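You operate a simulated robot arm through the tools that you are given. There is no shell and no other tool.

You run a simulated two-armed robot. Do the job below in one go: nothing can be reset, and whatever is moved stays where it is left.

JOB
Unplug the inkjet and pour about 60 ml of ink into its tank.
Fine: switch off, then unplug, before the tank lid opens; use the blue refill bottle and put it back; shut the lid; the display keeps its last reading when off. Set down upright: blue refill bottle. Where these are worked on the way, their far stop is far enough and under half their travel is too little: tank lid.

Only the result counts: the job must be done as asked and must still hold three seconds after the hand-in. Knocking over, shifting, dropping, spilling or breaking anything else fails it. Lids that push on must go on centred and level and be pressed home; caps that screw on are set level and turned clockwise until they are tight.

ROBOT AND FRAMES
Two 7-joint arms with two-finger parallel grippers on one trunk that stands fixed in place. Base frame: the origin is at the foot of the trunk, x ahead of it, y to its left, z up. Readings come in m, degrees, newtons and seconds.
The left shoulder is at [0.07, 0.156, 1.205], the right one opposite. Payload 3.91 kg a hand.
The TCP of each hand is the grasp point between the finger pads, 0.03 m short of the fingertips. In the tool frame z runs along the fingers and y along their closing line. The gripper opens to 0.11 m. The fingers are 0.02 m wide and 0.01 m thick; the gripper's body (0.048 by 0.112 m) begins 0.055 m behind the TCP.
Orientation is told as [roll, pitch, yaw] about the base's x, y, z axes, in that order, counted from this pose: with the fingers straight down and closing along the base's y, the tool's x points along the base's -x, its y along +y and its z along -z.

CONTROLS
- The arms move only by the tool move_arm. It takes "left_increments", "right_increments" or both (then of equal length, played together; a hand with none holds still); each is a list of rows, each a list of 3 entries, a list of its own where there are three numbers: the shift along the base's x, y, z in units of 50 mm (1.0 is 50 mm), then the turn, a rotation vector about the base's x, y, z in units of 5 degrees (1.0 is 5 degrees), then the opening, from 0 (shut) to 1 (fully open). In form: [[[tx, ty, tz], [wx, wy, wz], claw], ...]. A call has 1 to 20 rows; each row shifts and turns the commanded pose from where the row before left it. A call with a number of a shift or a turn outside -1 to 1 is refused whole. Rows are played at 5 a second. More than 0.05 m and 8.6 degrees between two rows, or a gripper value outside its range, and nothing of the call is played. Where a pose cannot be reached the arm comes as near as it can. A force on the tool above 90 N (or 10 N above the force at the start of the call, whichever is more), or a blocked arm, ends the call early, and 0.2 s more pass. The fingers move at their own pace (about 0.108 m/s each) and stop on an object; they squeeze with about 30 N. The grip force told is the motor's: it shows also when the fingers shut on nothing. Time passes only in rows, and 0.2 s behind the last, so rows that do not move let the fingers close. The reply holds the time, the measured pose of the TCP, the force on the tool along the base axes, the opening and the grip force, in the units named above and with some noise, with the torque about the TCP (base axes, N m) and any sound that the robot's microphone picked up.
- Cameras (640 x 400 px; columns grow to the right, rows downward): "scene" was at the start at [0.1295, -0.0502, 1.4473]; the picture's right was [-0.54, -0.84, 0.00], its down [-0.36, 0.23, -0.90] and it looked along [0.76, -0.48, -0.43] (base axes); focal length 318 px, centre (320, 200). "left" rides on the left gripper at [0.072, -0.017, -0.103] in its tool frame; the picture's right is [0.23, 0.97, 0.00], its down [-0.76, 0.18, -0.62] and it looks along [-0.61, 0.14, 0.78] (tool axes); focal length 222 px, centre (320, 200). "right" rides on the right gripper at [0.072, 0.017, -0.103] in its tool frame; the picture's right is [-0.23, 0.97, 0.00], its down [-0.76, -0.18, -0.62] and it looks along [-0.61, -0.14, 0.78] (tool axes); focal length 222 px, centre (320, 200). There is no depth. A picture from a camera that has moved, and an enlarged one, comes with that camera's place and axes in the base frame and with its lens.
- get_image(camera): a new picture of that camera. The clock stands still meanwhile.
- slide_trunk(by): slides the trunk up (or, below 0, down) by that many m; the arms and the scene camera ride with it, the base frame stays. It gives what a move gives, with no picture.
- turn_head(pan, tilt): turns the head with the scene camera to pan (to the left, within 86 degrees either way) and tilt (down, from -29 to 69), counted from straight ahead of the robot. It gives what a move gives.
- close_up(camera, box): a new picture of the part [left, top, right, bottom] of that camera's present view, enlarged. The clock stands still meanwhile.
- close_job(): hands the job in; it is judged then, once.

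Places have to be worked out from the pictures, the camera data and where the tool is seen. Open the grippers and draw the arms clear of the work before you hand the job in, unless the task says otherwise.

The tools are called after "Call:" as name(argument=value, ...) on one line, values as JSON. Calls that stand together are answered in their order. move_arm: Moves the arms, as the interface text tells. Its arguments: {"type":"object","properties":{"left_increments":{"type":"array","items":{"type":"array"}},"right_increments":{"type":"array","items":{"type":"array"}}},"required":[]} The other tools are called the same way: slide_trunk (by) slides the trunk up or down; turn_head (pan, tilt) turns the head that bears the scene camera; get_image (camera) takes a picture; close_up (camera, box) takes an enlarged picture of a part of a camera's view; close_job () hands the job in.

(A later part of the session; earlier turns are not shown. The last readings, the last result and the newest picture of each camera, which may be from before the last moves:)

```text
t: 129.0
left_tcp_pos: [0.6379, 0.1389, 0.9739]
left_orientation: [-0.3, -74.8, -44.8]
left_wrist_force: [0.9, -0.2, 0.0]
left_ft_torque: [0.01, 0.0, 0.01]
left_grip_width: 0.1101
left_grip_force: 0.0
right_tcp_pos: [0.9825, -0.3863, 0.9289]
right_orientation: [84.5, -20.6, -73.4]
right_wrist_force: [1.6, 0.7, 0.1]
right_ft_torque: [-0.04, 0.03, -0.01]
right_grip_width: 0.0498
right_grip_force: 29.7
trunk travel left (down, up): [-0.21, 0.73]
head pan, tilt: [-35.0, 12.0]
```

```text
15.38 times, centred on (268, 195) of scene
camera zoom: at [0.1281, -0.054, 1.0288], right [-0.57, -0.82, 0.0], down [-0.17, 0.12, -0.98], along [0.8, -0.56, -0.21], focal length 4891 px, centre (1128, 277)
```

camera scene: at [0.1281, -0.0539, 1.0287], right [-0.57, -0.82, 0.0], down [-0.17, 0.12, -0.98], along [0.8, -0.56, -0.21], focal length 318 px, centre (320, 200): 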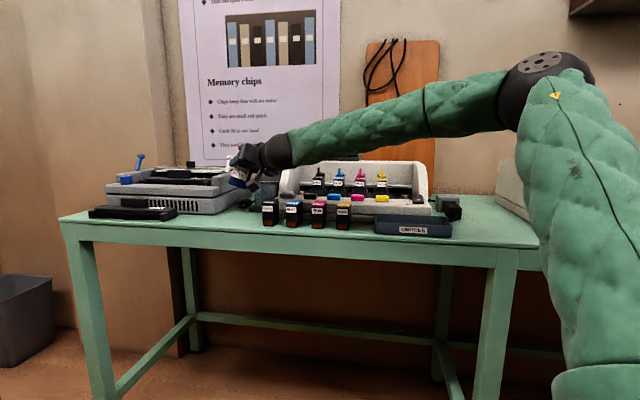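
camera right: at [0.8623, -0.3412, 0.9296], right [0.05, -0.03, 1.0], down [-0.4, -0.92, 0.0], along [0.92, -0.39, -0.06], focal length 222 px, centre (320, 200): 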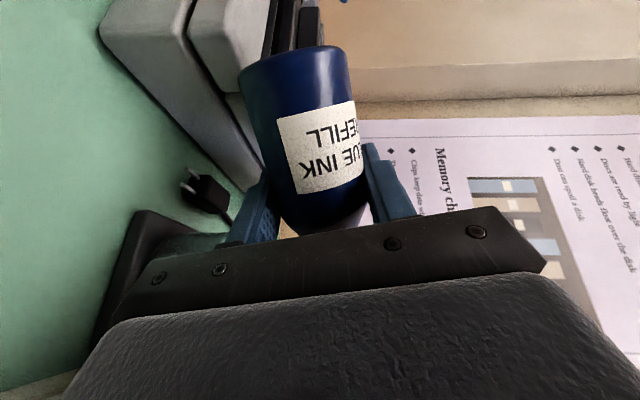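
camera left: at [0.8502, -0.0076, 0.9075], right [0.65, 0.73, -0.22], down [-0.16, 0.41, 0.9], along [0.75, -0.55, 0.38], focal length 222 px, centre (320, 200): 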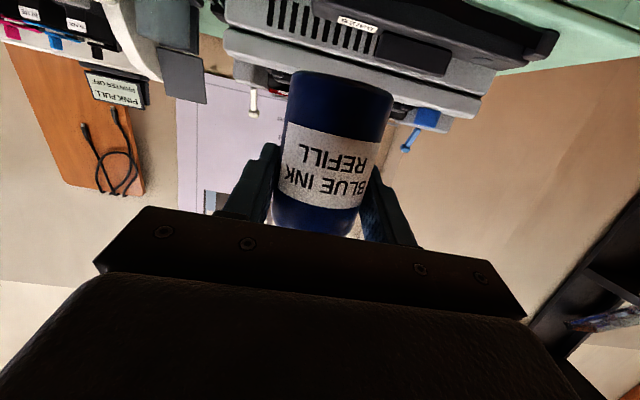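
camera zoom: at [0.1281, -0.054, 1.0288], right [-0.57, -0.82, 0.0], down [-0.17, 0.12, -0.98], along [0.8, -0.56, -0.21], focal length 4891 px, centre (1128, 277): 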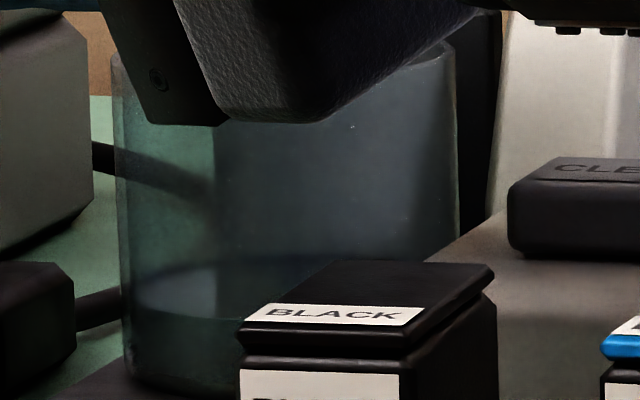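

Only about 2 ml came in that pulse, so at 90° the bottle had nearly drained to its lip; more tilt is needed. I tilt to 95°, hold, and look.

Call:
move_arm(right_increments=[[[0, 0, 0], [1, 0, 0], 0], [[0, 0, 0], [1, 0, 0], 0], [[0, 0, 0], [1, 0, 0], 0], [[0, 0, 0], [1, 0, 0], 0], [[0, 0, 0.04], [1, 0, 0], 0], [[0, 0, 0], [0, 0, 0], 0], [[0, 0, 0], [0, 0, 0], 0], [[0, 0, 0], [0, 0, 0], 0]])

Call:
close_up(camera="scene", box=[257, 197, 267, 207])

Call:
close_up(camera="scene", box=[230, 150, 290, 210])

```text
t: 130.8
left_tcp_pos: [0.6382, 0.1387, 0.9755]
left_orientation: [-0.2, -74.8, -44.8]
left_wrist_force: [0.1, 0.9, 0.1]
left_ft_torque: [0.01, -0.02, 0.04]
left_grip_width: 0.1102
left_grip_force: 0.0
right_tcp_pos: [0.9814, -0.386, 0.9315]
right_orientation: [91.3, 3.6, -74.5]
right_wrist_force: [1.0, 0.1, -0.9]
right_ft_torque: [-0.03, 0.05, 0.02]
right_grip_width: 0.0496
right_grip_force: 30.8
trunk travel left (down, up): [-0.21, 0.73]
head pan, tilt: [-35.0, 12.0]
```

```text
16.00 times, centred on (262, 202) of scene
camera zoom: at [0.1281, -0.0539, 1.0288], right [-0.57, -0.82, 0.0], down [-0.17, 0.12, -0.98], along [0.8, -0.56, -0.21], focal length 5086 px, centre (1248, 168)
```

zoom: 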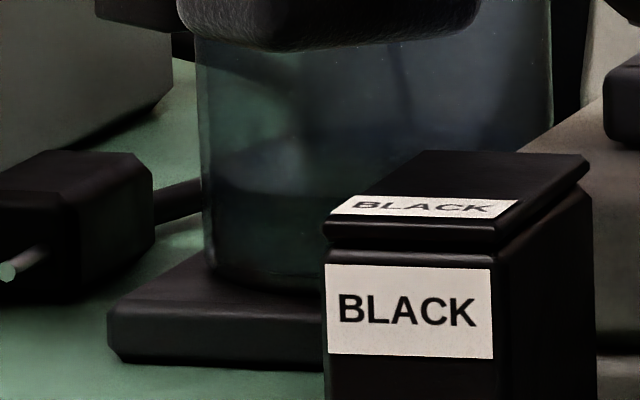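

```text
6.67 times, centred on (260, 180) of scene
camera zoom: at [0.1281, -0.0539, 1.0288], right [-0.57, -0.82, 0.0], down [-0.17, 0.12, -0.98], along [0.8, -0.56, -0.21], focal length 2119 px, centre (720, 333)
```

zoom: 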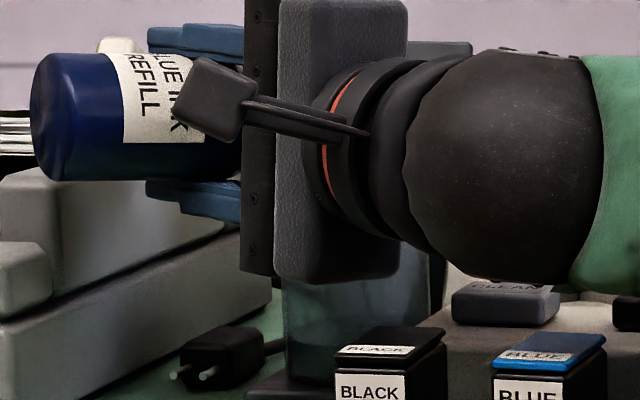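

The stream is on and the level is rising (roughly 47 ml now by my scale). I hold one more row, then tilt back to stop and measure.

Call:
move_arm(right_increments=[[[0, 0, 0], [0, 0, 0], 0], [[0, 0, 0], [-1, 0, 0], 0], [[0, 0, 0], [-1, 0, 0], 0], [[0, 0, 0], [-1, 0, 0], 0], [[0, 0, 0], [-1, 0, 0], 0], [[0, 0, 0], [-1, 0, 0], 0], [[0, 0, 0], [0, 0, 0], 0], [[0, 0, 0], [0, 0, 0], 0]])

Call:
close_up(camera="scene", box=[257, 197, 267, 207])

Call:
close_up(camera="scene", box=[255, 182, 280, 208])

```text
t: 132.6
left_tcp_pos: [0.637, 0.1378, 0.9743]
left_orientation: [-0.3, -74.8, -44.8]
left_wrist_force: [0.2, 0.1, 0.5]
left_ft_torque: [0.02, 0.0, -0.03]
left_grip_width: 0.1098
left_grip_force: 0.0
right_tcp_pos: [0.9812, -0.3877, 0.9311]
right_orientation: [84.4, -20.5, -73.4]
right_wrist_force: [1.0, 0.1, -1.0]
right_ft_torque: [0.0, -0.03, -0.01]
right_grip_width: 0.0499
right_grip_force: 29.6
trunk travel left (down, up): [-0.21, 0.73]
head pan, tilt: [-35.0, 12.0]
```

```text
16.00 times, centred on (262, 202) of scene
camera zoom: at [0.1281, -0.054, 1.0288], right [-0.57, -0.82, 0.0], down [-0.17, 0.12, -0.98], along [0.8, -0.56, -0.21], focal length 5086 px, centre (1248, 168)
```

zoom: 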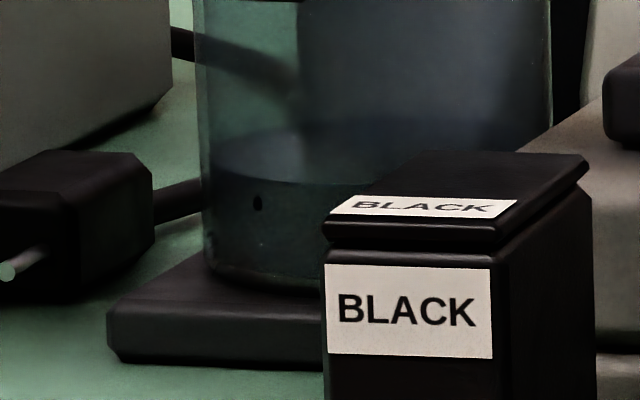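

```text
15.38 times, centred on (268, 195) of scene
camera zoom: at [0.1281, -0.054, 1.0288], right [-0.57, -0.82, 0.0], down [-0.17, 0.12, -0.98], along [0.8, -0.56, -0.21], focal length 4891 px, centre (1128, 277)
```

zoom: 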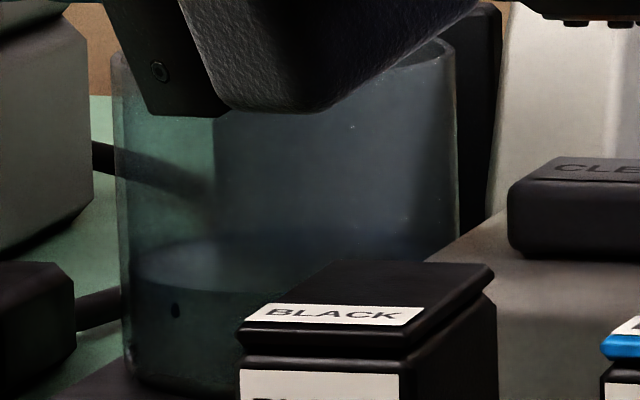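

The level rose to z≈0.834, which I make 55–60 ml. I take a series of weight readings to cross-check, and look at the odd dark dot on the glass.

Call:
move_arm(right_increments=[[[0, 0, 0], [0, 0, 0], 0]])

Call:
move_arm(right_increments=[[[0, 0, 0], [0, 0, 0], 0]])

Call:
move_arm(right_increments=[[[0, 0, 0], [0, 0, 0], 0]])

Call:
move_arm(right_increments=[[[0, 0, 0], [0, 0, 0], 0]])

Call:
move_arm(right_increments=[[[0, 0, 0], [0, 0, 0], 0]])

Call:
move_arm(right_increments=[[[0, 0, 0], [0, 0, 0], 0]])

Call:
move_arm(right_increments=[[[0, 0, 0], [0, 0, 0], 0]])

Call:
move_arm(right_increments=[[[0, 0, 0], [0, 0, 0], 0]])

Call:
close_up(camera="scene", box=[257, 197, 267, 207])

Call:
close_up(camera="scene", box=[230, 150, 290, 215])

```text
t: 133.0
left_tcp_pos: [0.6369, 0.1398, 0.9756]
left_orientation: [-0.2, -74.8, -44.9]
left_wrist_force: [0.4, -0.4, -1.0]
left_ft_torque: [0.01, -0.02, 0.02]
left_grip_width: 0.1103
left_grip_force: 0.0
right_tcp_pos: [0.9818, -0.3859, 0.9306]
right_orientation: [84.4, -20.6, -73.4]
right_wrist_force: [0.9, 0.6, -0.6]
right_ft_torque: [0.01, -0.02, 0.01]
right_grip_width: 0.0497
right_grip_force: 30.0
trunk travel left (down, up): [-0.21, 0.73]
head pan, tilt: [-35.0, 12.0]
```

```text
t: 133.4
left_tcp_pos: [0.6375, 0.1389, 0.9747]
left_orientation: [-0.2, -74.9, -44.7]
left_wrist_force: [-0.8, 0.7, -0.5]
left_ft_torque: [-0.01, 0.0, 0.01]
left_grip_width: 0.1096
left_grip_force: 0.1
right_tcp_pos: [0.9824, -0.3852, 0.9302]
right_orientation: [84.4, -20.5, -73.4]
right_wrist_force: [0.1, 0.1, -0.1]
right_ft_torque: [-0.03, 0.03, -0.03]
right_grip_width: 0.0498
right_grip_force: 30.0
trunk travel left (down, up): [-0.21, 0.73]
head pan, tilt: [-35.0, 12.0]
```

```text
t: 133.8
left_tcp_pos: [0.6373, 0.1385, 0.9737]
left_orientation: [-0.3, -74.8, -44.8]
left_wrist_force: [-0.5, -0.6, -0.3]
left_ft_torque: [0.01, 0.0, 0.0]
left_grip_width: 0.1099
left_grip_force: 0.0
right_tcp_pos: [0.9822, -0.3868, 0.9313]
right_orientation: [84.4, -20.5, -73.4]
right_wrist_force: [-0.5, -0.3, -0.5]
right_ft_torque: [-0.03, -0.03, 0.02]
right_grip_width: 0.0497
right_grip_force: 29.9
trunk travel left (down, up): [-0.21, 0.73]
head pan, tilt: [-35.0, 12.0]
```

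```text
t: 134.2
left_tcp_pos: [0.638, 0.1388, 0.974]
left_orientation: [-0.1, -74.8, -44.8]
left_wrist_force: [0.1, -0.2, 0.8]
left_ft_torque: [0.01, -0.03, -0.02]
left_grip_width: 0.1099
left_grip_force: 0.0
right_tcp_pos: [0.9833, -0.387, 0.9313]
right_orientation: [84.5, -20.6, -73.4]
right_wrist_force: [0.4, 0.2, -1.0]
right_ft_torque: [-0.04, 0.02, -0.01]
right_grip_width: 0.0497
right_grip_force: 29.9
trunk travel left (down, up): [-0.21, 0.73]
head pan, tilt: [-35.0, 12.0]
```

```text
t: 134.6
left_tcp_pos: [0.6375, 0.1384, 0.9752]
left_orientation: [-0.2, -74.8, -44.8]
left_wrist_force: [0.0, -0.5, 0.8]
left_ft_torque: [-0.04, 0.0, 0.01]
left_grip_width: 0.1101
left_grip_force: 0.1
right_tcp_pos: [0.9818, -0.3871, 0.9312]
right_orientation: [84.4, -20.4, -73.3]
right_wrist_force: [0.3, 1.2, -1.0]
right_ft_torque: [-0.03, 0.0, -0.04]
right_grip_width: 0.0494
right_grip_force: 30.0
trunk travel left (down, up): [-0.21, 0.73]
head pan, tilt: [-35.0, 12.0]
```

```text
t: 135.0
left_tcp_pos: [0.6385, 0.1387, 0.9749]
left_orientation: [-0.1, -74.8, -44.8]
left_wrist_force: [-0.1, -0.7, -0.5]
left_ft_torque: [0.01, 0.0, 0.03]
left_grip_width: 0.1106
left_grip_force: 0.1
right_tcp_pos: [0.9824, -0.3865, 0.9319]
right_orientation: [84.5, -20.6, -73.4]
right_wrist_force: [-0.4, 0.3, -0.4]
right_ft_torque: [-0.06, -0.01, -0.01]
right_grip_width: 0.0496
right_grip_force: 30.3
trunk travel left (down, up): [-0.21, 0.73]
head pan, tilt: [-35.0, 12.0]
```

```text
t: 135.4
left_tcp_pos: [0.6383, 0.1402, 0.9746]
left_orientation: [-0.2, -74.8, -44.8]
left_wrist_force: [-1.2, 0.3, 0.2]
left_ft_torque: [0.0, -0.01, 0.01]
left_grip_width: 0.1101
left_grip_force: 0.0
right_tcp_pos: [0.9822, -0.386, 0.9305]
right_orientation: [84.5, -20.5, -73.3]
right_wrist_force: [-0.7, 0.2, -0.3]
right_ft_torque: [0.0, 0.0, 0.01]
right_grip_width: 0.0497
right_grip_force: 30.5
trunk travel left (down, up): [-0.21, 0.73]
head pan, tilt: [-35.0, 12.0]
```

```text
t: 135.8
left_tcp_pos: [0.6379, 0.1391, 0.975]
left_orientation: [-0.2, -74.8, -44.8]
left_wrist_force: [0.2, -0.3, 0.1]
left_ft_torque: [-0.01, 0.04, -0.01]
left_grip_width: 0.1101
left_grip_force: 0.1
right_tcp_pos: [0.9817, -0.3867, 0.932]
right_orientation: [84.4, -20.5, -73.5]
right_wrist_force: [0.0, -0.1, -0.8]
right_ft_torque: [-0.02, -0.02, 0.02]
right_grip_width: 0.0496
right_grip_force: 30.3
trunk travel left (down, up): [-0.21, 0.73]
head pan, tilt: [-35.0, 12.0]
```

```text
16.00 times, centred on (262, 202) of scene
camera zoom: at [0.1281, -0.0539, 1.0288], right [-0.57, -0.82, 0.0], down [-0.17, 0.12, -0.98], along [0.8, -0.56, -0.21], focal length 5086 px, centre (1248, 168)
```

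zoom: 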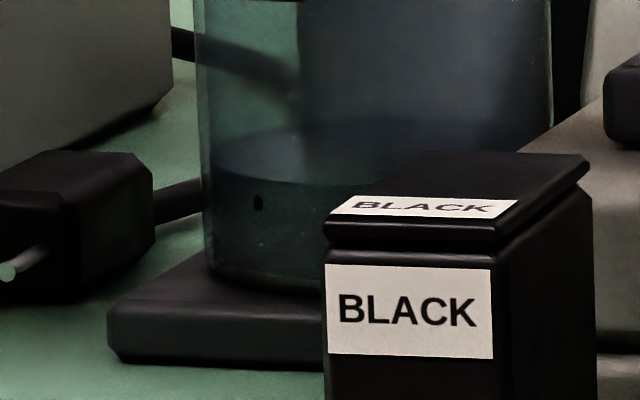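

```text
6.15 times, centred on (260, 182) of scene
camera zoom: at [0.1281, -0.0539, 1.0288], right [-0.57, -0.82, 0.0], down [-0.17, 0.12, -0.98], along [0.8, -0.56, -0.21], focal length 1956 px, centre (689, 308)
```

zoom: 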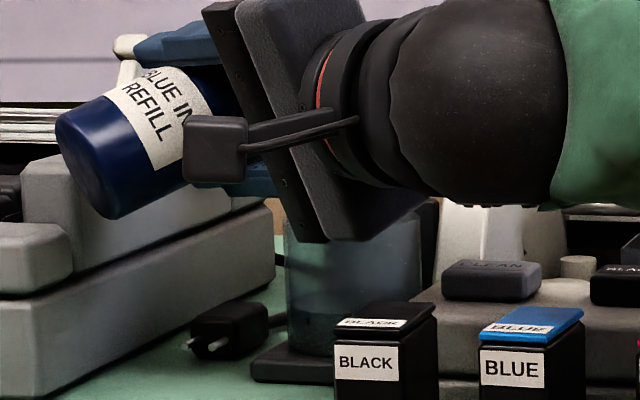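

Weights now average about -0.63 N (≈65 ml poured, ±13), while the level suggests about 55 ml. I add one last short pulse (~4 ml) and then stop.

Call:
move_arm(right_increments=[[[0, 0, 0], [1, 0, 0], 0], [[0, 0, 0], [1, 0, 0], 0], [[0, 0, 0], [1, 0, 0], 0], [[0, 0, 0], [1, 0, 0], 0], [[0, 0, 0], [1, 0, 0], 0], [[0, 0, 0], [0, 0, 0], 0], [[0, 0, 0], [-1, 0, 0], 0], [[0, 0, 0], [-1, 0, 0], 0], [[0, 0, 0], [-1, 0, 0], 0], [[0, 0, 0], [-1, 0, 0], 0], [[0, 0, 0], [-1, 0, 0], 0], [[0, 0, 0], [-1, 0, 0], 0], [[0, 0, 0], [0, 0, 0], 0], [[0, 0, 0], [0, 0, 0], 0]])

Call:
close_up(camera="scene", box=[257, 197, 267, 207])

Call:
close_up(camera="scene", box=[255, 182, 280, 208])

```text
t: 138.8
left_tcp_pos: [0.6385, 0.1386, 0.9742]
left_orientation: [-0.3, -74.8, -44.7]
left_wrist_force: [0.4, 0.9, -0.4]
left_ft_torque: [0.01, -0.02, -0.02]
left_grip_width: 0.11
left_grip_force: 0.0
right_tcp_pos: [0.9829, -0.3856, 0.9325]
right_orientation: [82.8, -25.2, -72.6]
right_wrist_force: [0.7, -0.5, -0.4]
right_ft_torque: [0.0, -0.02, 0.0]
right_grip_width: 0.0497
right_grip_force: 30.2
trunk travel left (down, up): [-0.21, 0.73]
head pan, tilt: [-35.0, 12.0]
```

```text
16.00 times, centred on (262, 202) of scene
camera zoom: at [0.1281, -0.054, 1.0288], right [-0.57, -0.82, 0.0], down [-0.17, 0.12, -0.98], along [0.8, -0.56, -0.21], focal length 5086 px, centre (1248, 168)
```

zoom: 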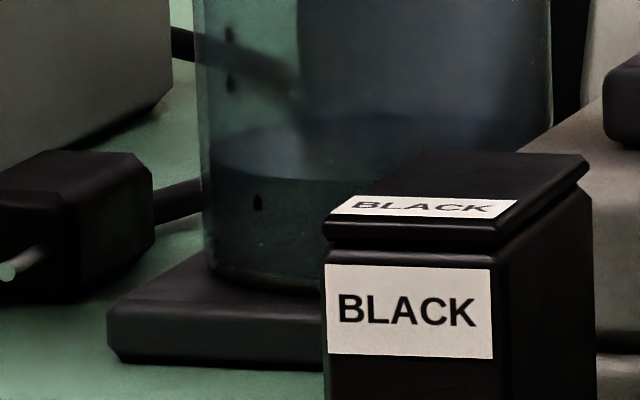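

```text
15.38 times, centred on (268, 195) of scene
camera zoom: at [0.1281, -0.054, 1.0288], right [-0.57, -0.82, 0.0], down [-0.17, 0.12, -0.98], along [0.8, -0.56, -0.21], focal length 4891 px, centre (1128, 277)
```

zoom: 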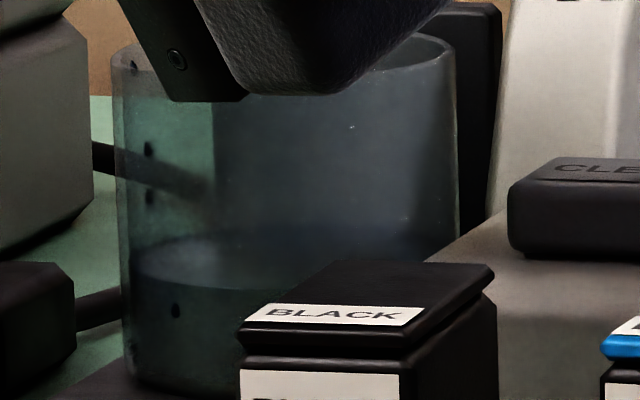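

New small dark drops show on the tank's near-left wall. I check from the hand camera whether they are inside or outside and whether anything is on the table.

Call:
close_up(camera="right", box=[60, 140, 260, 300])

Call:
close_up(camera="scene", box=[236, 176, 268, 216])

Call:
get_image(camera="right")

```text
2.50 times, centred on (160, 220) of right
camera zoom: at [0.8625, -0.3412, 0.9276], right [0.05, 0.23, 0.97], down [-0.4, -0.89, 0.24], along [0.92, -0.4, 0.04], focal length 555 px, centre (720, 150)
```

zoom: 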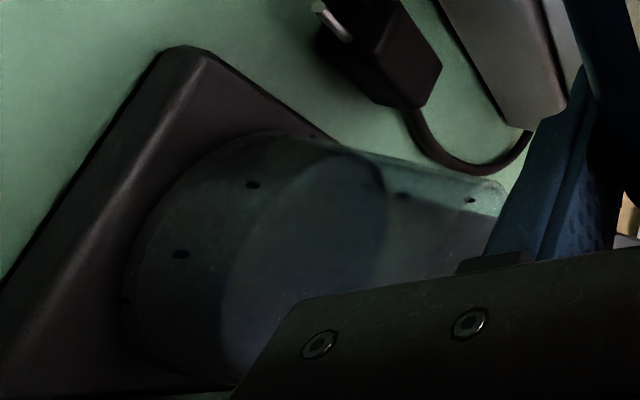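

```text
10.00 times, centred on (252, 196) of scene
camera zoom: at [0.1281, -0.054, 1.0288], right [-0.57, -0.82, 0.0], down [-0.17, 0.12, -0.98], along [0.8, -0.56, -0.21], focal length 3179 px, centre (1000, 240)
```

zoom: 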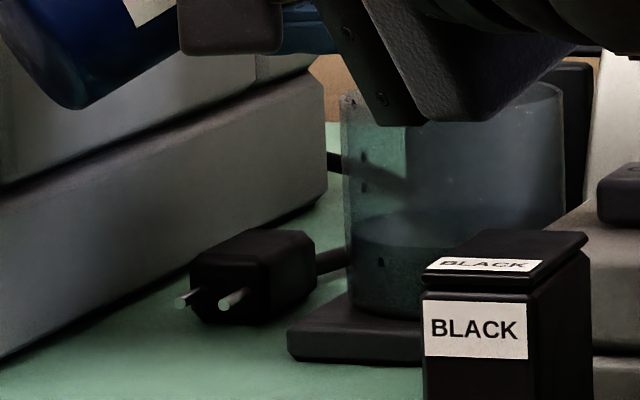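

```text
taken
camera right: at [0.8625, -0.3412, 0.9276], right [0.05, 0.23, 0.97], down [-0.4, -0.89, 0.24], along [0.92, -0.4, 0.04], focal length 222 px, centre (320, 200)
```

right: 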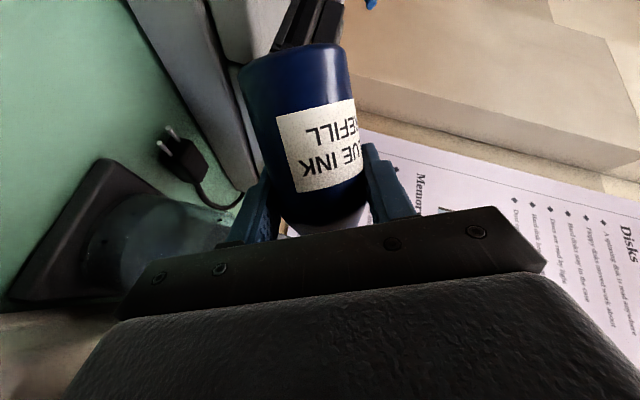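

The drops sit at the tank wall right under the bottle neck, most likely inside. I now bring the bottle upright while keeping it over the tank so any last drip falls in, and then weigh.

Call:
move_arm(right_increments=[[[0, -0.06, 0.08], [-1, 0, 0], 0], [[0, -0.06, 0.08], [-1, 0, 0], 0], [[0, -0.06, 0.08], [-1, 0, 0], 0], [[0, -0.06, 0.08], [-1, 0, 0], 0], [[0, -0.06, 0.07], [-1, 0, 0], 0], [[0, -0.06, 0.07], [-1, 0, 0], 0], [[0, -0.06, 0.07], [-1, 0, 0], 0], [[0, -0.06, 0.06], [-1, 0, 0], 0], [[0, -0.06, 0.06], [-1, 0, 0], 0], [[0, -0.06, 0.06], [-1, 0, 0], 0], [[0, -0.06, 0.06], [-1, 0, 0], 0], [[0, -0.06, 0.06], [-1, 0, 0], 0], [[0, -0.06, 0.06], [-1, 0, 0], 0], [[0, 0, 0], [0, 0, 0], 0], [[0, 0, 0], [0, 0, 0], 0], [[0, 0, 0], [0, 0, 0], 0]])

Call:
close_up(camera="scene", box=[225, 140, 295, 215])

Call:
close_up(camera="scene", box=[255, 182, 280, 208])

Call:
get_image(camera="right")

```text
t: 142.2
left_tcp_pos: [0.6371, 0.14, 0.9744]
left_orientation: [-0.2, -74.8, -44.8]
left_wrist_force: [-0.1, -0.2, -0.4]
left_ft_torque: [0.03, -0.02, -0.04]
left_grip_width: 0.1101
left_grip_force: 0.0
right_tcp_pos: [0.9821, -0.4243, 0.9768]
right_orientation: [-4.5, -74.4, 4.7]
right_wrist_force: [-0.3, 0.5, -0.7]
right_ft_torque: [-0.01, -0.02, 0.0]
right_grip_width: 0.0497
right_grip_force: 29.8
trunk travel left (down, up): [-0.21, 0.73]
head pan, tilt: [-35.0, 12.0]
```

```text
5.33 times, centred on (260, 178) of scene
camera zoom: at [0.1281, -0.0538, 1.0288], right [-0.57, -0.82, 0.0], down [-0.17, 0.12, -0.98], along [0.8, -0.56, -0.21], focal length 1695 px, centre (640, 320)
```

zoom: 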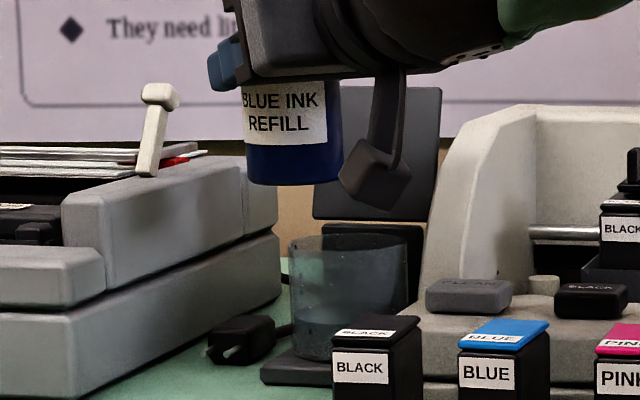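

```text
15.38 times, centred on (268, 195) of scene
camera zoom: at [0.1281, -0.0538, 1.0288], right [-0.57, -0.82, 0.0], down [-0.17, 0.12, -0.98], along [0.8, -0.56, -0.21], focal length 4891 px, centre (1128, 277)
```

zoom: 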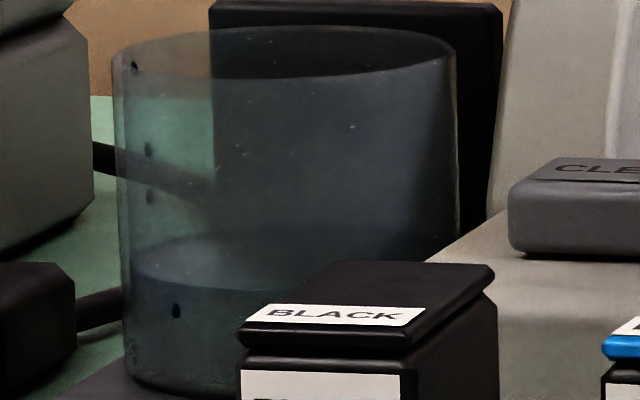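

```text
taken
camera right: at [0.8629, -0.41, 0.9339], right [0.05, 0.98, 0.2], down [-0.39, -0.16, 0.9], along [0.92, -0.13, 0.38], focal length 222 px, centre (320, 200)
```

right: 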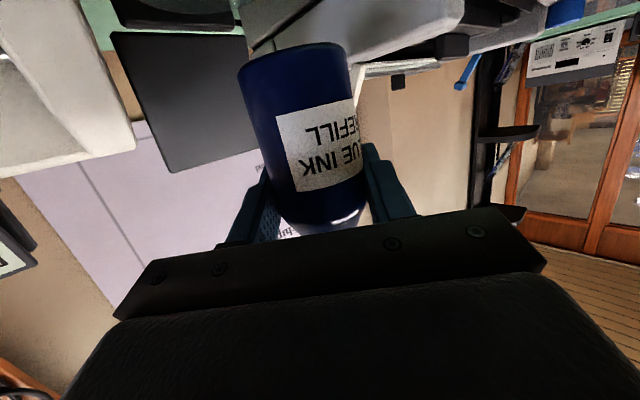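

The level now reads about z=0.835 (≈57–62 ml) and nothing is dripping. I carry the bottle upright back over its original place (0.908,-0.337), turning the hand to heading -45° so it clears the cartridges.

Call:
move_arm(right_increments=[[[0, 0, 0.1], [0.2, 0, 0], 0], [[-0.05, 0.05, 0.05], [0, 0, -0.5], 0], [[-0.15, 0.17, 0], [0, 0, -1], 0], [[-0.2, 0.23, 0], [0, 0, -1], 0], [[-0.2, 0.23, 0], [0, 0, -1], 0], [[-0.2, 0.23, 0], [0, 0, -1], 0], [[-0.2, 0.23, 0], [0, 0, -1], 0], [[-0.2, 0.23, 0], [0, 0, -1], 0], [[-0.15, 0.2, 0], [0, 0, -1], 0], [[-0.1, 0.2, 0], [0, 0, -1], 0], [[-0.04, 0.17, 0], [0, 0, -0.5], 0], [[0, 0, 0], [0, 0, 0], 0], [[0, 0, 0], [0, 0, 0], 0]])

Call:
get_image(camera="scene")

Call:
close_up(camera="scene", box=[200, 120, 320, 225])

```text
t: 145.0
left_tcp_pos: [0.6371, 0.1396, 0.9753]
left_orientation: [-0.2, -74.8, -44.7]
left_wrist_force: [0.4, 0.7, -0.1]
left_ft_torque: [0.02, -0.01, -0.01]
left_grip_width: 0.1098
left_grip_force: 0.1
right_tcp_pos: [0.9083, -0.3273, 0.9849]
right_orientation: [-0.8, -74.5, -43.9]
right_wrist_force: [0.2, 0.1, 0.4]
right_ft_torque: [0.01, -0.01, -0.02]
right_grip_width: 0.0497
right_grip_force: 29.8
trunk travel left (down, up): [-0.21, 0.73]
head pan, tilt: [-35.0, 12.0]
```

```text
taken
camera scene: at [0.1281, -0.0538, 1.0288], right [-0.57, -0.82, 0.0], down [-0.17, 0.12, -0.98], along [0.8, -0.56, -0.21], focal length 318 px, centre (320, 200)
```

scene: 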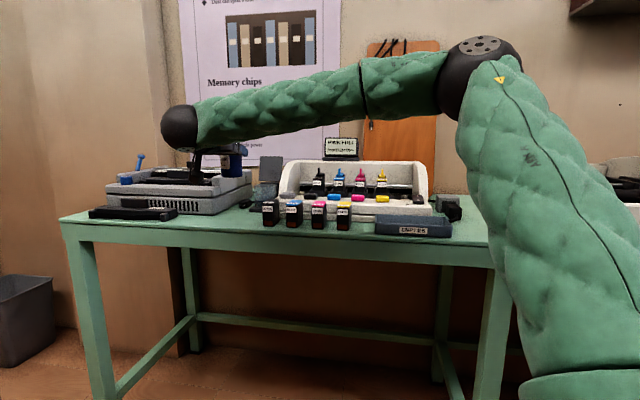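

```text
3.81 times, centred on (260, 172) of scene
camera zoom: at [0.1281, -0.0538, 1.0288], right [-0.57, -0.82, 0.0], down [-0.17, 0.12, -0.98], along [0.8, -0.56, -0.21], focal length 1211 px, centre (549, 305)
```

zoom: 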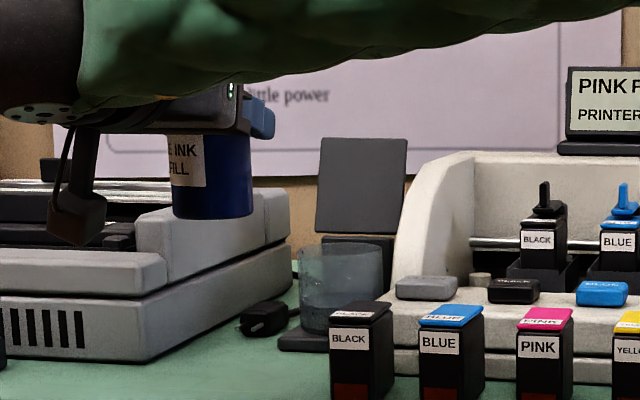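

The bottle hangs upright over its original spot. I correct 1 cm in y and lower it toward the table.

Call:
move_arm(right_increments=[[[0, -0.19, -0.2], [0, 0, 0], 0], [[0, 0, -0.4], [0, 0, 0], 0], [[0, 0, -0.5], [0, 0, 0], 0], [[0, 0, -0.5], [0, 0, 0], 0], [[0, 0, -0.4], [0, 0, 0], 0], [[0, 0, -0.2], [0, 0, 0], 0], [[0, 0, -0.1], [0, 0, 0], 0], [[0, 0, 0], [0, 0, 0], 0]])

Call:
close_up(camera="scene", box=[200, 130, 320, 235])

Call:
get_image(camera="right")

```text
t: 146.8
left_tcp_pos: [0.6363, 0.1393, 0.9742]
left_orientation: [-0.1, -74.8, -44.8]
left_wrist_force: [-0.1, 0.0, -0.3]
left_ft_torque: [0.02, -0.03, 0.04]
left_grip_width: 0.1101
left_grip_force: 0.2
right_tcp_pos: [0.9084, -0.3382, 0.8692]
right_orientation: [-0.8, -74.3, -43.7]
right_wrist_force: [1.2, 0.1, -0.4]
right_ft_torque: [0.01, -0.02, 0.0]
right_grip_width: 0.0499
right_grip_force: 30.2
trunk travel left (down, up): [-0.21, 0.73]
head pan, tilt: [-35.0, 12.0]
```

```text
3.81 times, centred on (260, 182) of scene
camera zoom: at [0.1281, -0.0538, 1.0288], right [-0.57, -0.82, 0.0], down [-0.17, 0.12, -0.98], along [0.8, -0.56, -0.21], focal length 1211 px, centre (549, 267)
```

zoom: 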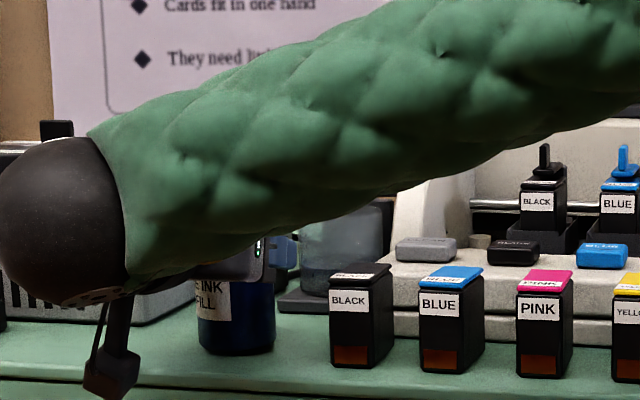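

```text
taken
camera right: at [0.8349, -0.2434, 0.8265], right [0.73, 0.65, 0.22], down [-0.4, 0.15, 0.9], along [0.55, -0.74, 0.38], focal length 222 px, centre (320, 200)
```

right: 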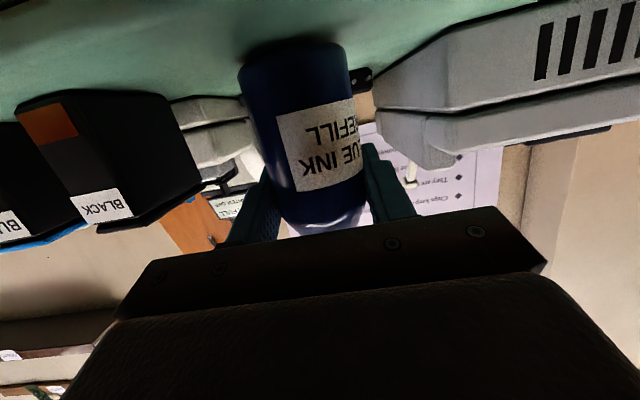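

No contact yet at z=0.869. I lower in 1–2 mm steps until it touches.

Call:
move_arm(right_increments=[[[0, 0, -0.04], [0, 0, 0], 0], [[0, 0, -0.04], [0, 0, 0], 0], [[0, 0, -0.02], [0, 0, 0], 0], [[0, 0, 0], [0, 0, 0], 0]])

Call:
move_arm(right_increments=[[[0, 0, -0.02], [0, 0, 0], 0], [[0, 0, 0], [0, 0, 0], 0]])

Call:
move_arm(right_increments=[[[0, 0, -0.02], [0, 0, 0], 0], [[0, 0, 0], [0, 0, 0], 0]])

```text
t: 147.8
left_tcp_pos: [0.6384, 0.1394, 0.9739]
left_orientation: [-0.2, -74.8, -44.9]
left_wrist_force: [-0.8, -0.5, 0.4]
left_ft_torque: [0.03, 0.0, 0.01]
left_grip_width: 0.1102
left_grip_force: 0.1
right_tcp_pos: [0.9076, -0.3381, 0.8656]
right_orientation: [-0.6, -74.5, -44.0]
right_wrist_force: [2.7, -1.4, 4.5]
right_ft_torque: [0.0, -0.15, -0.01]
right_grip_width: 0.0498
right_grip_force: 29.9
trunk travel left (down, up): [-0.21, 0.73]
head pan, tilt: [-35.0, 12.0]
```

```text
t: 148.4
left_tcp_pos: [0.6367, 0.1393, 0.9756]
left_orientation: [-0.2, -74.9, -44.9]
left_wrist_force: [-0.4, -0.6, -0.5]
left_ft_torque: [-0.02, -0.01, -0.01]
left_grip_width: 0.11
left_grip_force: 0.1
right_tcp_pos: [0.9063, -0.3382, 0.8646]
right_orientation: [-0.6, -74.4, -44.2]
right_wrist_force: [4.3, -1.3, 11.3]
right_ft_torque: [0.02, -0.3, -0.03]
right_grip_width: 0.0497
right_grip_force: 29.7
trunk travel left (down, up): [-0.21, 0.73]
head pan, tilt: [-35.0, 12.0]
```

```text
t: 149.0
left_tcp_pos: [0.6367, 0.1396, 0.9749]
left_orientation: [-0.1, -74.9, -44.9]
left_wrist_force: [-0.2, 0.5, -0.4]
left_ft_torque: [0.01, -0.01, -0.01]
left_grip_width: 0.1099
left_grip_force: 0.1
right_tcp_pos: [0.9076, -0.3376, 0.8639]
right_orientation: [-0.5, -74.6, -44.1]
right_wrist_force: [3.0, -2.6, 18.4]
right_ft_torque: [-0.08, -0.17, 0.02]
right_grip_width: 0.0496
right_grip_force: 30.5
trunk travel left (down, up): [-0.21, 0.73]
head pan, tilt: [-35.0, 12.0]
```

The bottle is firmly on the table (18 N). I ease up 1.5 mm, open the fingers, and back out along -n.

Call:
move_arm(right_increments=[[[0, 0, 0.03], [0, 0, 0], 0], [[0, 0, 0], [0, 0, 0], 0.48], [[0, 0, 0], [0, 0, 0], 0.55], [[0, 0, 0], [0, 0, 0], 0.7], [[0, 0, 0], [0, 0, 0], 0.9], [[0, 0, 0], [0, 0, 0], 1], [[-0.2, 0.2, 0], [0, 0, 0], 1], [[-0.4, 0.4, 0], [0, 0, 0], 1], [[-0.5, 0.5, 0], [0, 0, 0], 1], [[-0.5, 0.5, 0], [0, 0, 0], 1], [[-0.5, 0.5, 0], [0, 0, 0], 1], [[0, 0, 0], [0, 0, 0], 1]])

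Call:
get_image(camera="right")

Call:
close_up(camera="scene", box=[200, 130, 320, 235])

```text
t: 151.6
left_tcp_pos: [0.6377, 0.1394, 0.9752]
left_orientation: [-0.2, -74.7, -44.7]
left_wrist_force: [-0.6, -0.3, 0.3]
left_ft_torque: [0.01, -0.03, 0.01]
left_grip_width: 0.1097
left_grip_force: 0.0
right_tcp_pos: [0.8022, -0.2319, 0.8652]
right_orientation: [-0.8, -74.4, -43.9]
right_wrist_force: [-0.3, -0.3, 0.4]
right_ft_torque: [0.0, -0.01, -0.02]
right_grip_width: 0.11
right_grip_force: 0.0
trunk travel left (down, up): [-0.21, 0.73]
head pan, tilt: [-35.0, 12.0]
```

```text
taken
camera right: at [0.7278, -0.1362, 0.8223], right [0.73, 0.65, 0.22], down [-0.4, 0.15, 0.9], along [0.55, -0.74, 0.38], focal length 222 px, centre (320, 200)
```

right: 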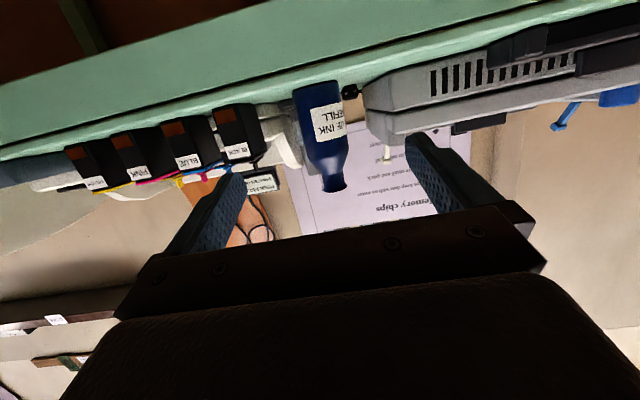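

```text
3.81 times, centred on (260, 182) of scene
camera zoom: at [0.128, -0.0537, 1.0288], right [-0.57, -0.82, 0.0], down [-0.17, 0.12, -0.98], along [0.8, -0.56, -0.21], focal length 1211 px, centre (549, 267)
```

zoom: 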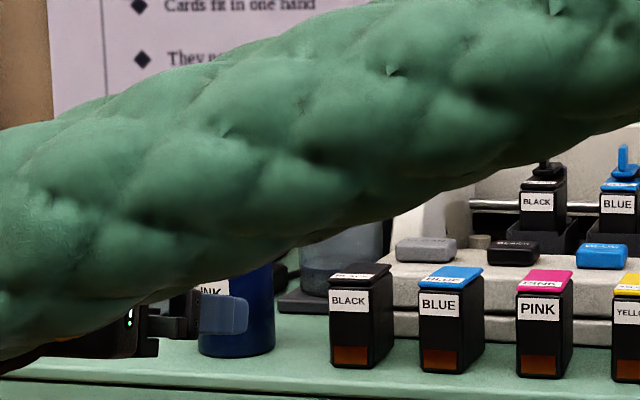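

The bottle is back at its place, upright. Next is closing the lid; for that I need the shoulder higher for reach, so I slide the trunk up 0.29 m (both hands rise clear).

Call:
slide_trunk(by=0.29)

Call:
turn_head(pan=-45, tilt=35)

Call:
get_image(camera="scene")

```text
t: 154.5
left_tcp_pos: [0.638, 0.1399, 1.2644]
left_orientation: [-0.3, -74.8, -44.8]
left_wrist_force: [0.5, 0.4, 0.5]
left_ft_torque: [-0.02, 0.01, 0.0]
left_grip_width: 0.1101
left_grip_force: 0.0
right_tcp_pos: [0.8035, -0.2311, 1.1545]
right_orientation: [-0.8, -74.4, -43.8]
right_wrist_force: [0.6, -0.2, 0.4]
right_ft_torque: [0.0, 0.03, -0.02]
right_grip_width: 0.1099
right_grip_force: 0.2
trunk travel left (down, up): [-0.5, 0.44]
head pan, tilt: [-35.0, 12.0]
```

```text
t: 155.4
left_tcp_pos: [0.6382, 0.1386, 1.2649]
left_orientation: [-0.2, -74.9, -44.8]
left_wrist_force: [0.9, 0.4, 0.0]
left_ft_torque: [-0.01, -0.01, 0.04]
left_grip_width: 0.1102
left_grip_force: 0.0
right_tcp_pos: [0.8014, -0.2313, 1.1548]
right_orientation: [-0.9, -74.3, -43.8]
right_wrist_force: [-0.2, -0.4, -0.1]
right_ft_torque: [0.03, 0.03, -0.02]
right_grip_width: 0.1102
right_grip_force: 0.0
trunk travel left (down, up): [-0.5, 0.44]
head pan, tilt: [-45.0, 35.0]
```

```text
taken
camera scene: at [0.1142, -0.0626, 1.282], right [-0.71, -0.71, 0.0], down [-0.41, 0.4, -0.82], along [0.58, -0.58, -0.57], focal length 318 px, centre (320, 200)
```

scene: 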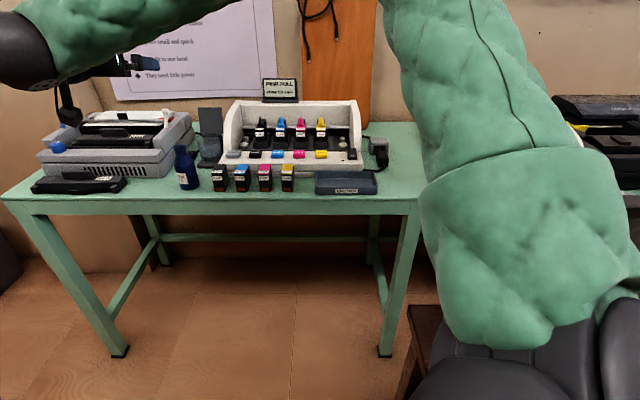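

The view is clear now. I zoom on the tank, lid and bottle to measure the open lid and look for any spill.

Call:
close_up(camera="scene", box=[186, 100, 234, 170])

Call:
close_up(camera="scene", box=[194, 132, 226, 168])

Call:
close_up(camera="scene", box=[160, 135, 220, 195])

```text
5.71 times, centred on (210, 135) of scene
camera zoom: at [0.1142, -0.0626, 1.282], right [-0.71, -0.71, 0.0], down [-0.41, 0.4, -0.82], along [0.58, -0.58, -0.57], focal length 1816 px, centre (949, 571)
```

zoom: 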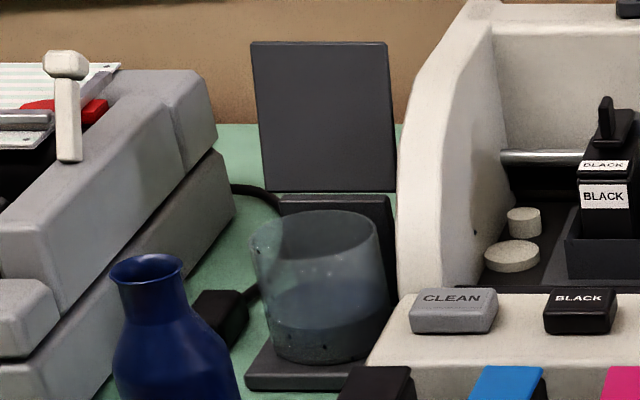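

```text
11.11 times, centred on (210, 150) of scene
camera zoom: at [0.1142, -0.0626, 1.282], right [-0.71, -0.71, 0.0], down [-0.41, 0.4, -0.82], along [0.58, -0.58, -0.57], focal length 3532 px, centre (1542, 756)
```

zoom: 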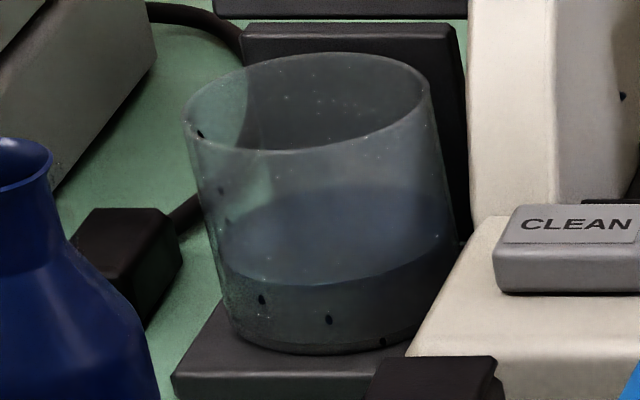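

```text
6.67 times, centred on (190, 165) of scene
camera zoom: at [0.1142, -0.0626, 1.282], right [-0.71, -0.71, 0.0], down [-0.41, 0.4, -0.82], along [0.58, -0.58, -0.57], focal length 2119 px, centre (1187, 433)
```

zoom: 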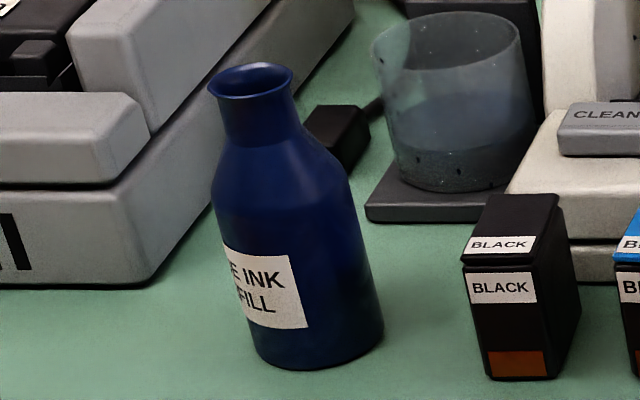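

The ink level reads z≈0.835 in a tank of inner radius ≈32 mm: about 58 ml, and no ink is on the table. The open lid's top edge is near N≈1.09, z≈0.955. I'll use the gripper as a rolled fork to bring the lid forward and lower it; first I turn the hand to heading -22° with 50° tilt.

Call:
move_arm(right_increments=[[[0, 0, 0.2], [0, 0, 1], 1], [[0.16, -0.34, 0.2], [0, 0, 1], 1], [[0.16, -0.34, 0], [0, 0, 1], 0.8], [[0.16, -0.34, 0], [0, 0, 1], 0.6], [[0.16, -0.34, 0], [0, 0, 0.36], 0.41], [[0.16, -0.34, 0], [0.364, 0.901, 0], 0.41], [[0.16, -0.34, 0], [0.364, 0.901, 0], 0.41], [[0.16, -0.34, 0], [0.364, 0.901, 0], 0.41], [[0.16, -0.34, 0], [0.364, 0.901, 0], 0.41], [[0.16, -0.34, 0], [0.364, 0.901, 0], 0.41], [[0, 0, 0], [0, 0, 0], 0.41]])

Call:
get_image(camera="scene")

```text
t: 157.8
left_tcp_pos: [0.6383, 0.1402, 1.2635]
left_orientation: [-0.3, -74.9, -44.7]
left_wrist_force: [0.2, 0.6, 0.5]
left_ft_torque: [0.0, -0.02, 0.0]
left_grip_width: 0.1097
left_grip_force: 0.0
right_tcp_pos: [0.8737, -0.3858, 1.1755]
right_orientation: [-0.7, -50.2, -22.1]
right_wrist_force: [-0.2, -0.4, -0.3]
right_ft_torque: [0.03, -0.01, 0.01]
right_grip_width: 0.0453
right_grip_force: 0.0
trunk travel left (down, up): [-0.5, 0.44]
head pan, tilt: [-45.0, 35.0]
```

```text
taken
camera scene: at [0.1139, -0.0623, 1.282], right [-0.71, -0.71, 0.0], down [-0.41, 0.41, -0.82], along [0.58, -0.58, -0.57], focal length 318 px, centre (320, 200)
```

scene: 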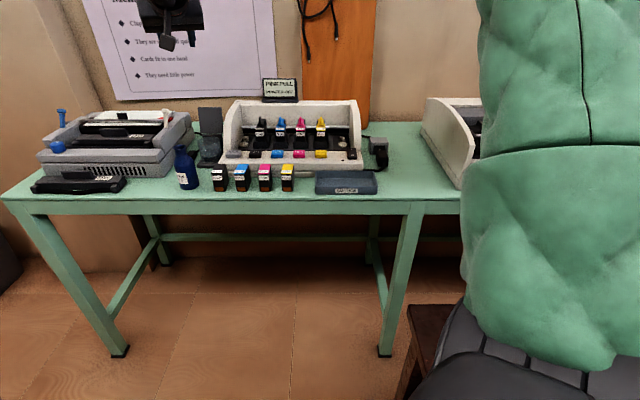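

Orientation is as wanted. Now I roll the hand 90° about its own pointing axis.

Call:
move_arm(right_increments=[[[0, 0, 0], [0.7118, -0.289, -0.6401], 0.41], [[0, 0, 0], [0.7118, -0.289, -0.6401], 0.41], [[0, 0, 0], [0.7118, -0.289, -0.6401], 0.41], [[0, 0, 0], [0.7118, -0.289, -0.6401], 0.41], [[0, 0, 0], [0.7118, -0.289, -0.6401], 0.41], [[0, 0, 0], [0.7118, -0.289, -0.6401], 0.41], [[0, 0, 0], [0.7118, -0.289, -0.6401], 0.41], [[0, 0, 0], [0.7118, -0.289, -0.6401], 0.41], [[0, 0, 0], [0.7118, -0.289, -0.6401], 0.41], [[0, 0, 0], [0.7118, -0.289, -0.6401], 0.41], [[0, 0, 0], [0.7118, -0.289, -0.6401], 0.41], [[0, 0, 0], [0.7118, -0.289, -0.6401], 0.41], [[0, 0, 0], [0.7118, -0.289, -0.6401], 0.41], [[0, 0, 0], [0.7118, -0.289, -0.6401], 0.41], [[0, 0, 0], [0.7118, -0.289, -0.6401], 0.41], [[0, 0, 0], [0.7118, -0.289, -0.6401], 0.41], [[0, 0, 0], [0.7118, -0.289, -0.6401], 0.41], [[0, 0, 0], [0.7118, -0.289, -0.6401], 0.41], [[0, 0, 0], [0, 0, 0], 0.41]])

Call:
get_image(camera="right")

Call:
get_image(camera="scene")

```text
t: 161.8
left_tcp_pos: [0.6386, 0.1388, 1.2649]
left_orientation: [-0.2, -74.9, -44.7]
left_wrist_force: [-0.2, 0.0, 0.0]
left_ft_torque: [-0.01, -0.03, 0.03]
left_grip_width: 0.1099
left_grip_force: 0.1
right_tcp_pos: [0.8761, -0.3837, 1.175]
right_orientation: [49.5, 0.1, -112.0]
right_wrist_force: [-0.3, -0.1, 0.1]
right_ft_torque: [0.02, 0.04, 0.0]
right_grip_width: 0.045
right_grip_force: 0.0
trunk travel left (down, up): [-0.5, 0.44]
head pan, tilt: [-45.0, 35.0]
```

```text
taken
camera right: at [0.8384, -0.2919, 1.255], right [0.5, -0.45, 0.74], down [-0.83, -0.48, 0.27], along [0.24, -0.75, -0.62], focal length 222 px, centre (320, 200)
```

right: 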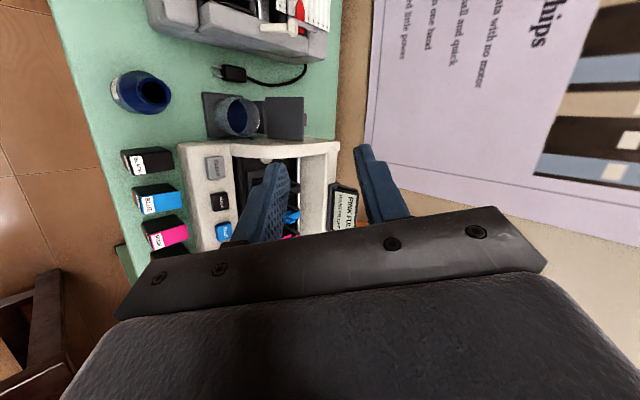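

```text
taken
camera scene: at [0.1141, -0.0627, 1.2819], right [-0.71, -0.71, 0.0], down [-0.41, 0.41, -0.82], along [0.58, -0.58, -0.57], focal length 318 px, centre (320, 200)
```

scene: 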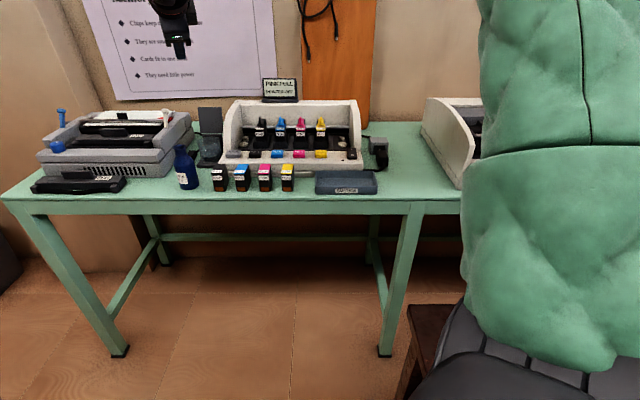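

The fork orientation is set. I look at the tank and lid from this top view.

Call:
close_up(camera="right", box=[190, 60, 330, 160])

```text
4.00 times, centred on (260, 110) of right
camera zoom: at [0.8384, -0.2919, 1.255], right [0.5, -0.45, 0.74], down [-0.83, -0.48, 0.27], along [0.24, -0.75, -0.62], focal length 888 px, centre (560, 560)
```

zoom: 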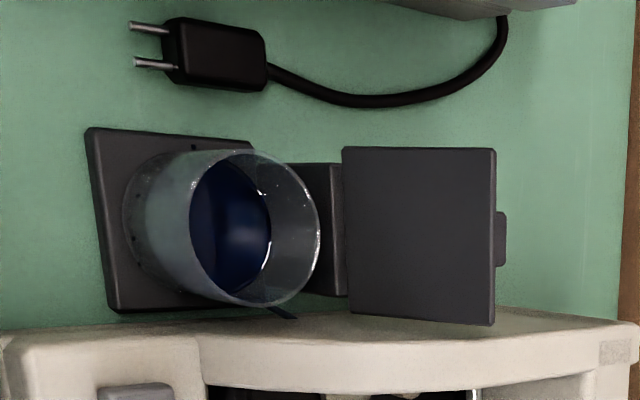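

There is a small dark-blue mark beside the tank near the printer wall; I look at it closely.

Call:
close_up(camera="right", box=[210, 100, 290, 160])

Call:
close_up(camera="right", box=[240, 120, 280, 150])

Call:
close_up(camera="scene", box=[210, 130, 240, 165])

```text
6.67 times, centred on (250, 130) of right
camera zoom: at [0.8384, -0.2919, 1.255], right [0.5, -0.45, 0.74], down [-0.83, -0.48, 0.27], along [0.24, -0.75, -0.62], focal length 1481 px, centre (787, 667)
```

zoom: 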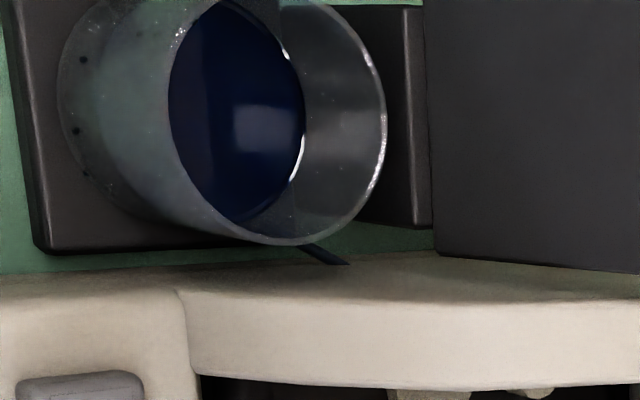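

```text
13.33 times, centred on (260, 135) of right
camera zoom: at [0.8384, -0.2919, 1.255], right [0.5, -0.45, 0.74], down [-0.83, -0.48, 0.27], along [0.24, -0.75, -0.62], focal length 2962 px, centre (1120, 1067)
```

zoom: 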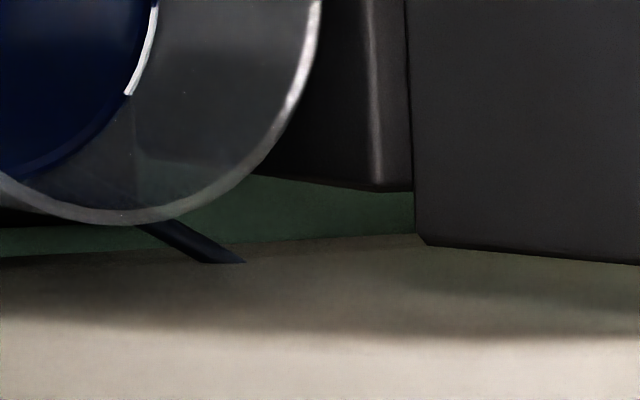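

```text
11.43 times, centred on (225, 148) of scene
camera zoom: at [0.1141, -0.0627, 1.2819], right [-0.71, -0.71, 0.0], down [-0.41, 0.41, -0.82], along [0.58, -0.58, -0.57], focal length 3633 px, centre (1406, 800)
```

zoom: 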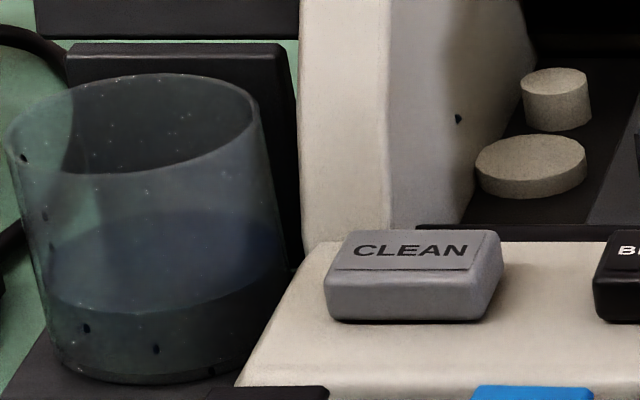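

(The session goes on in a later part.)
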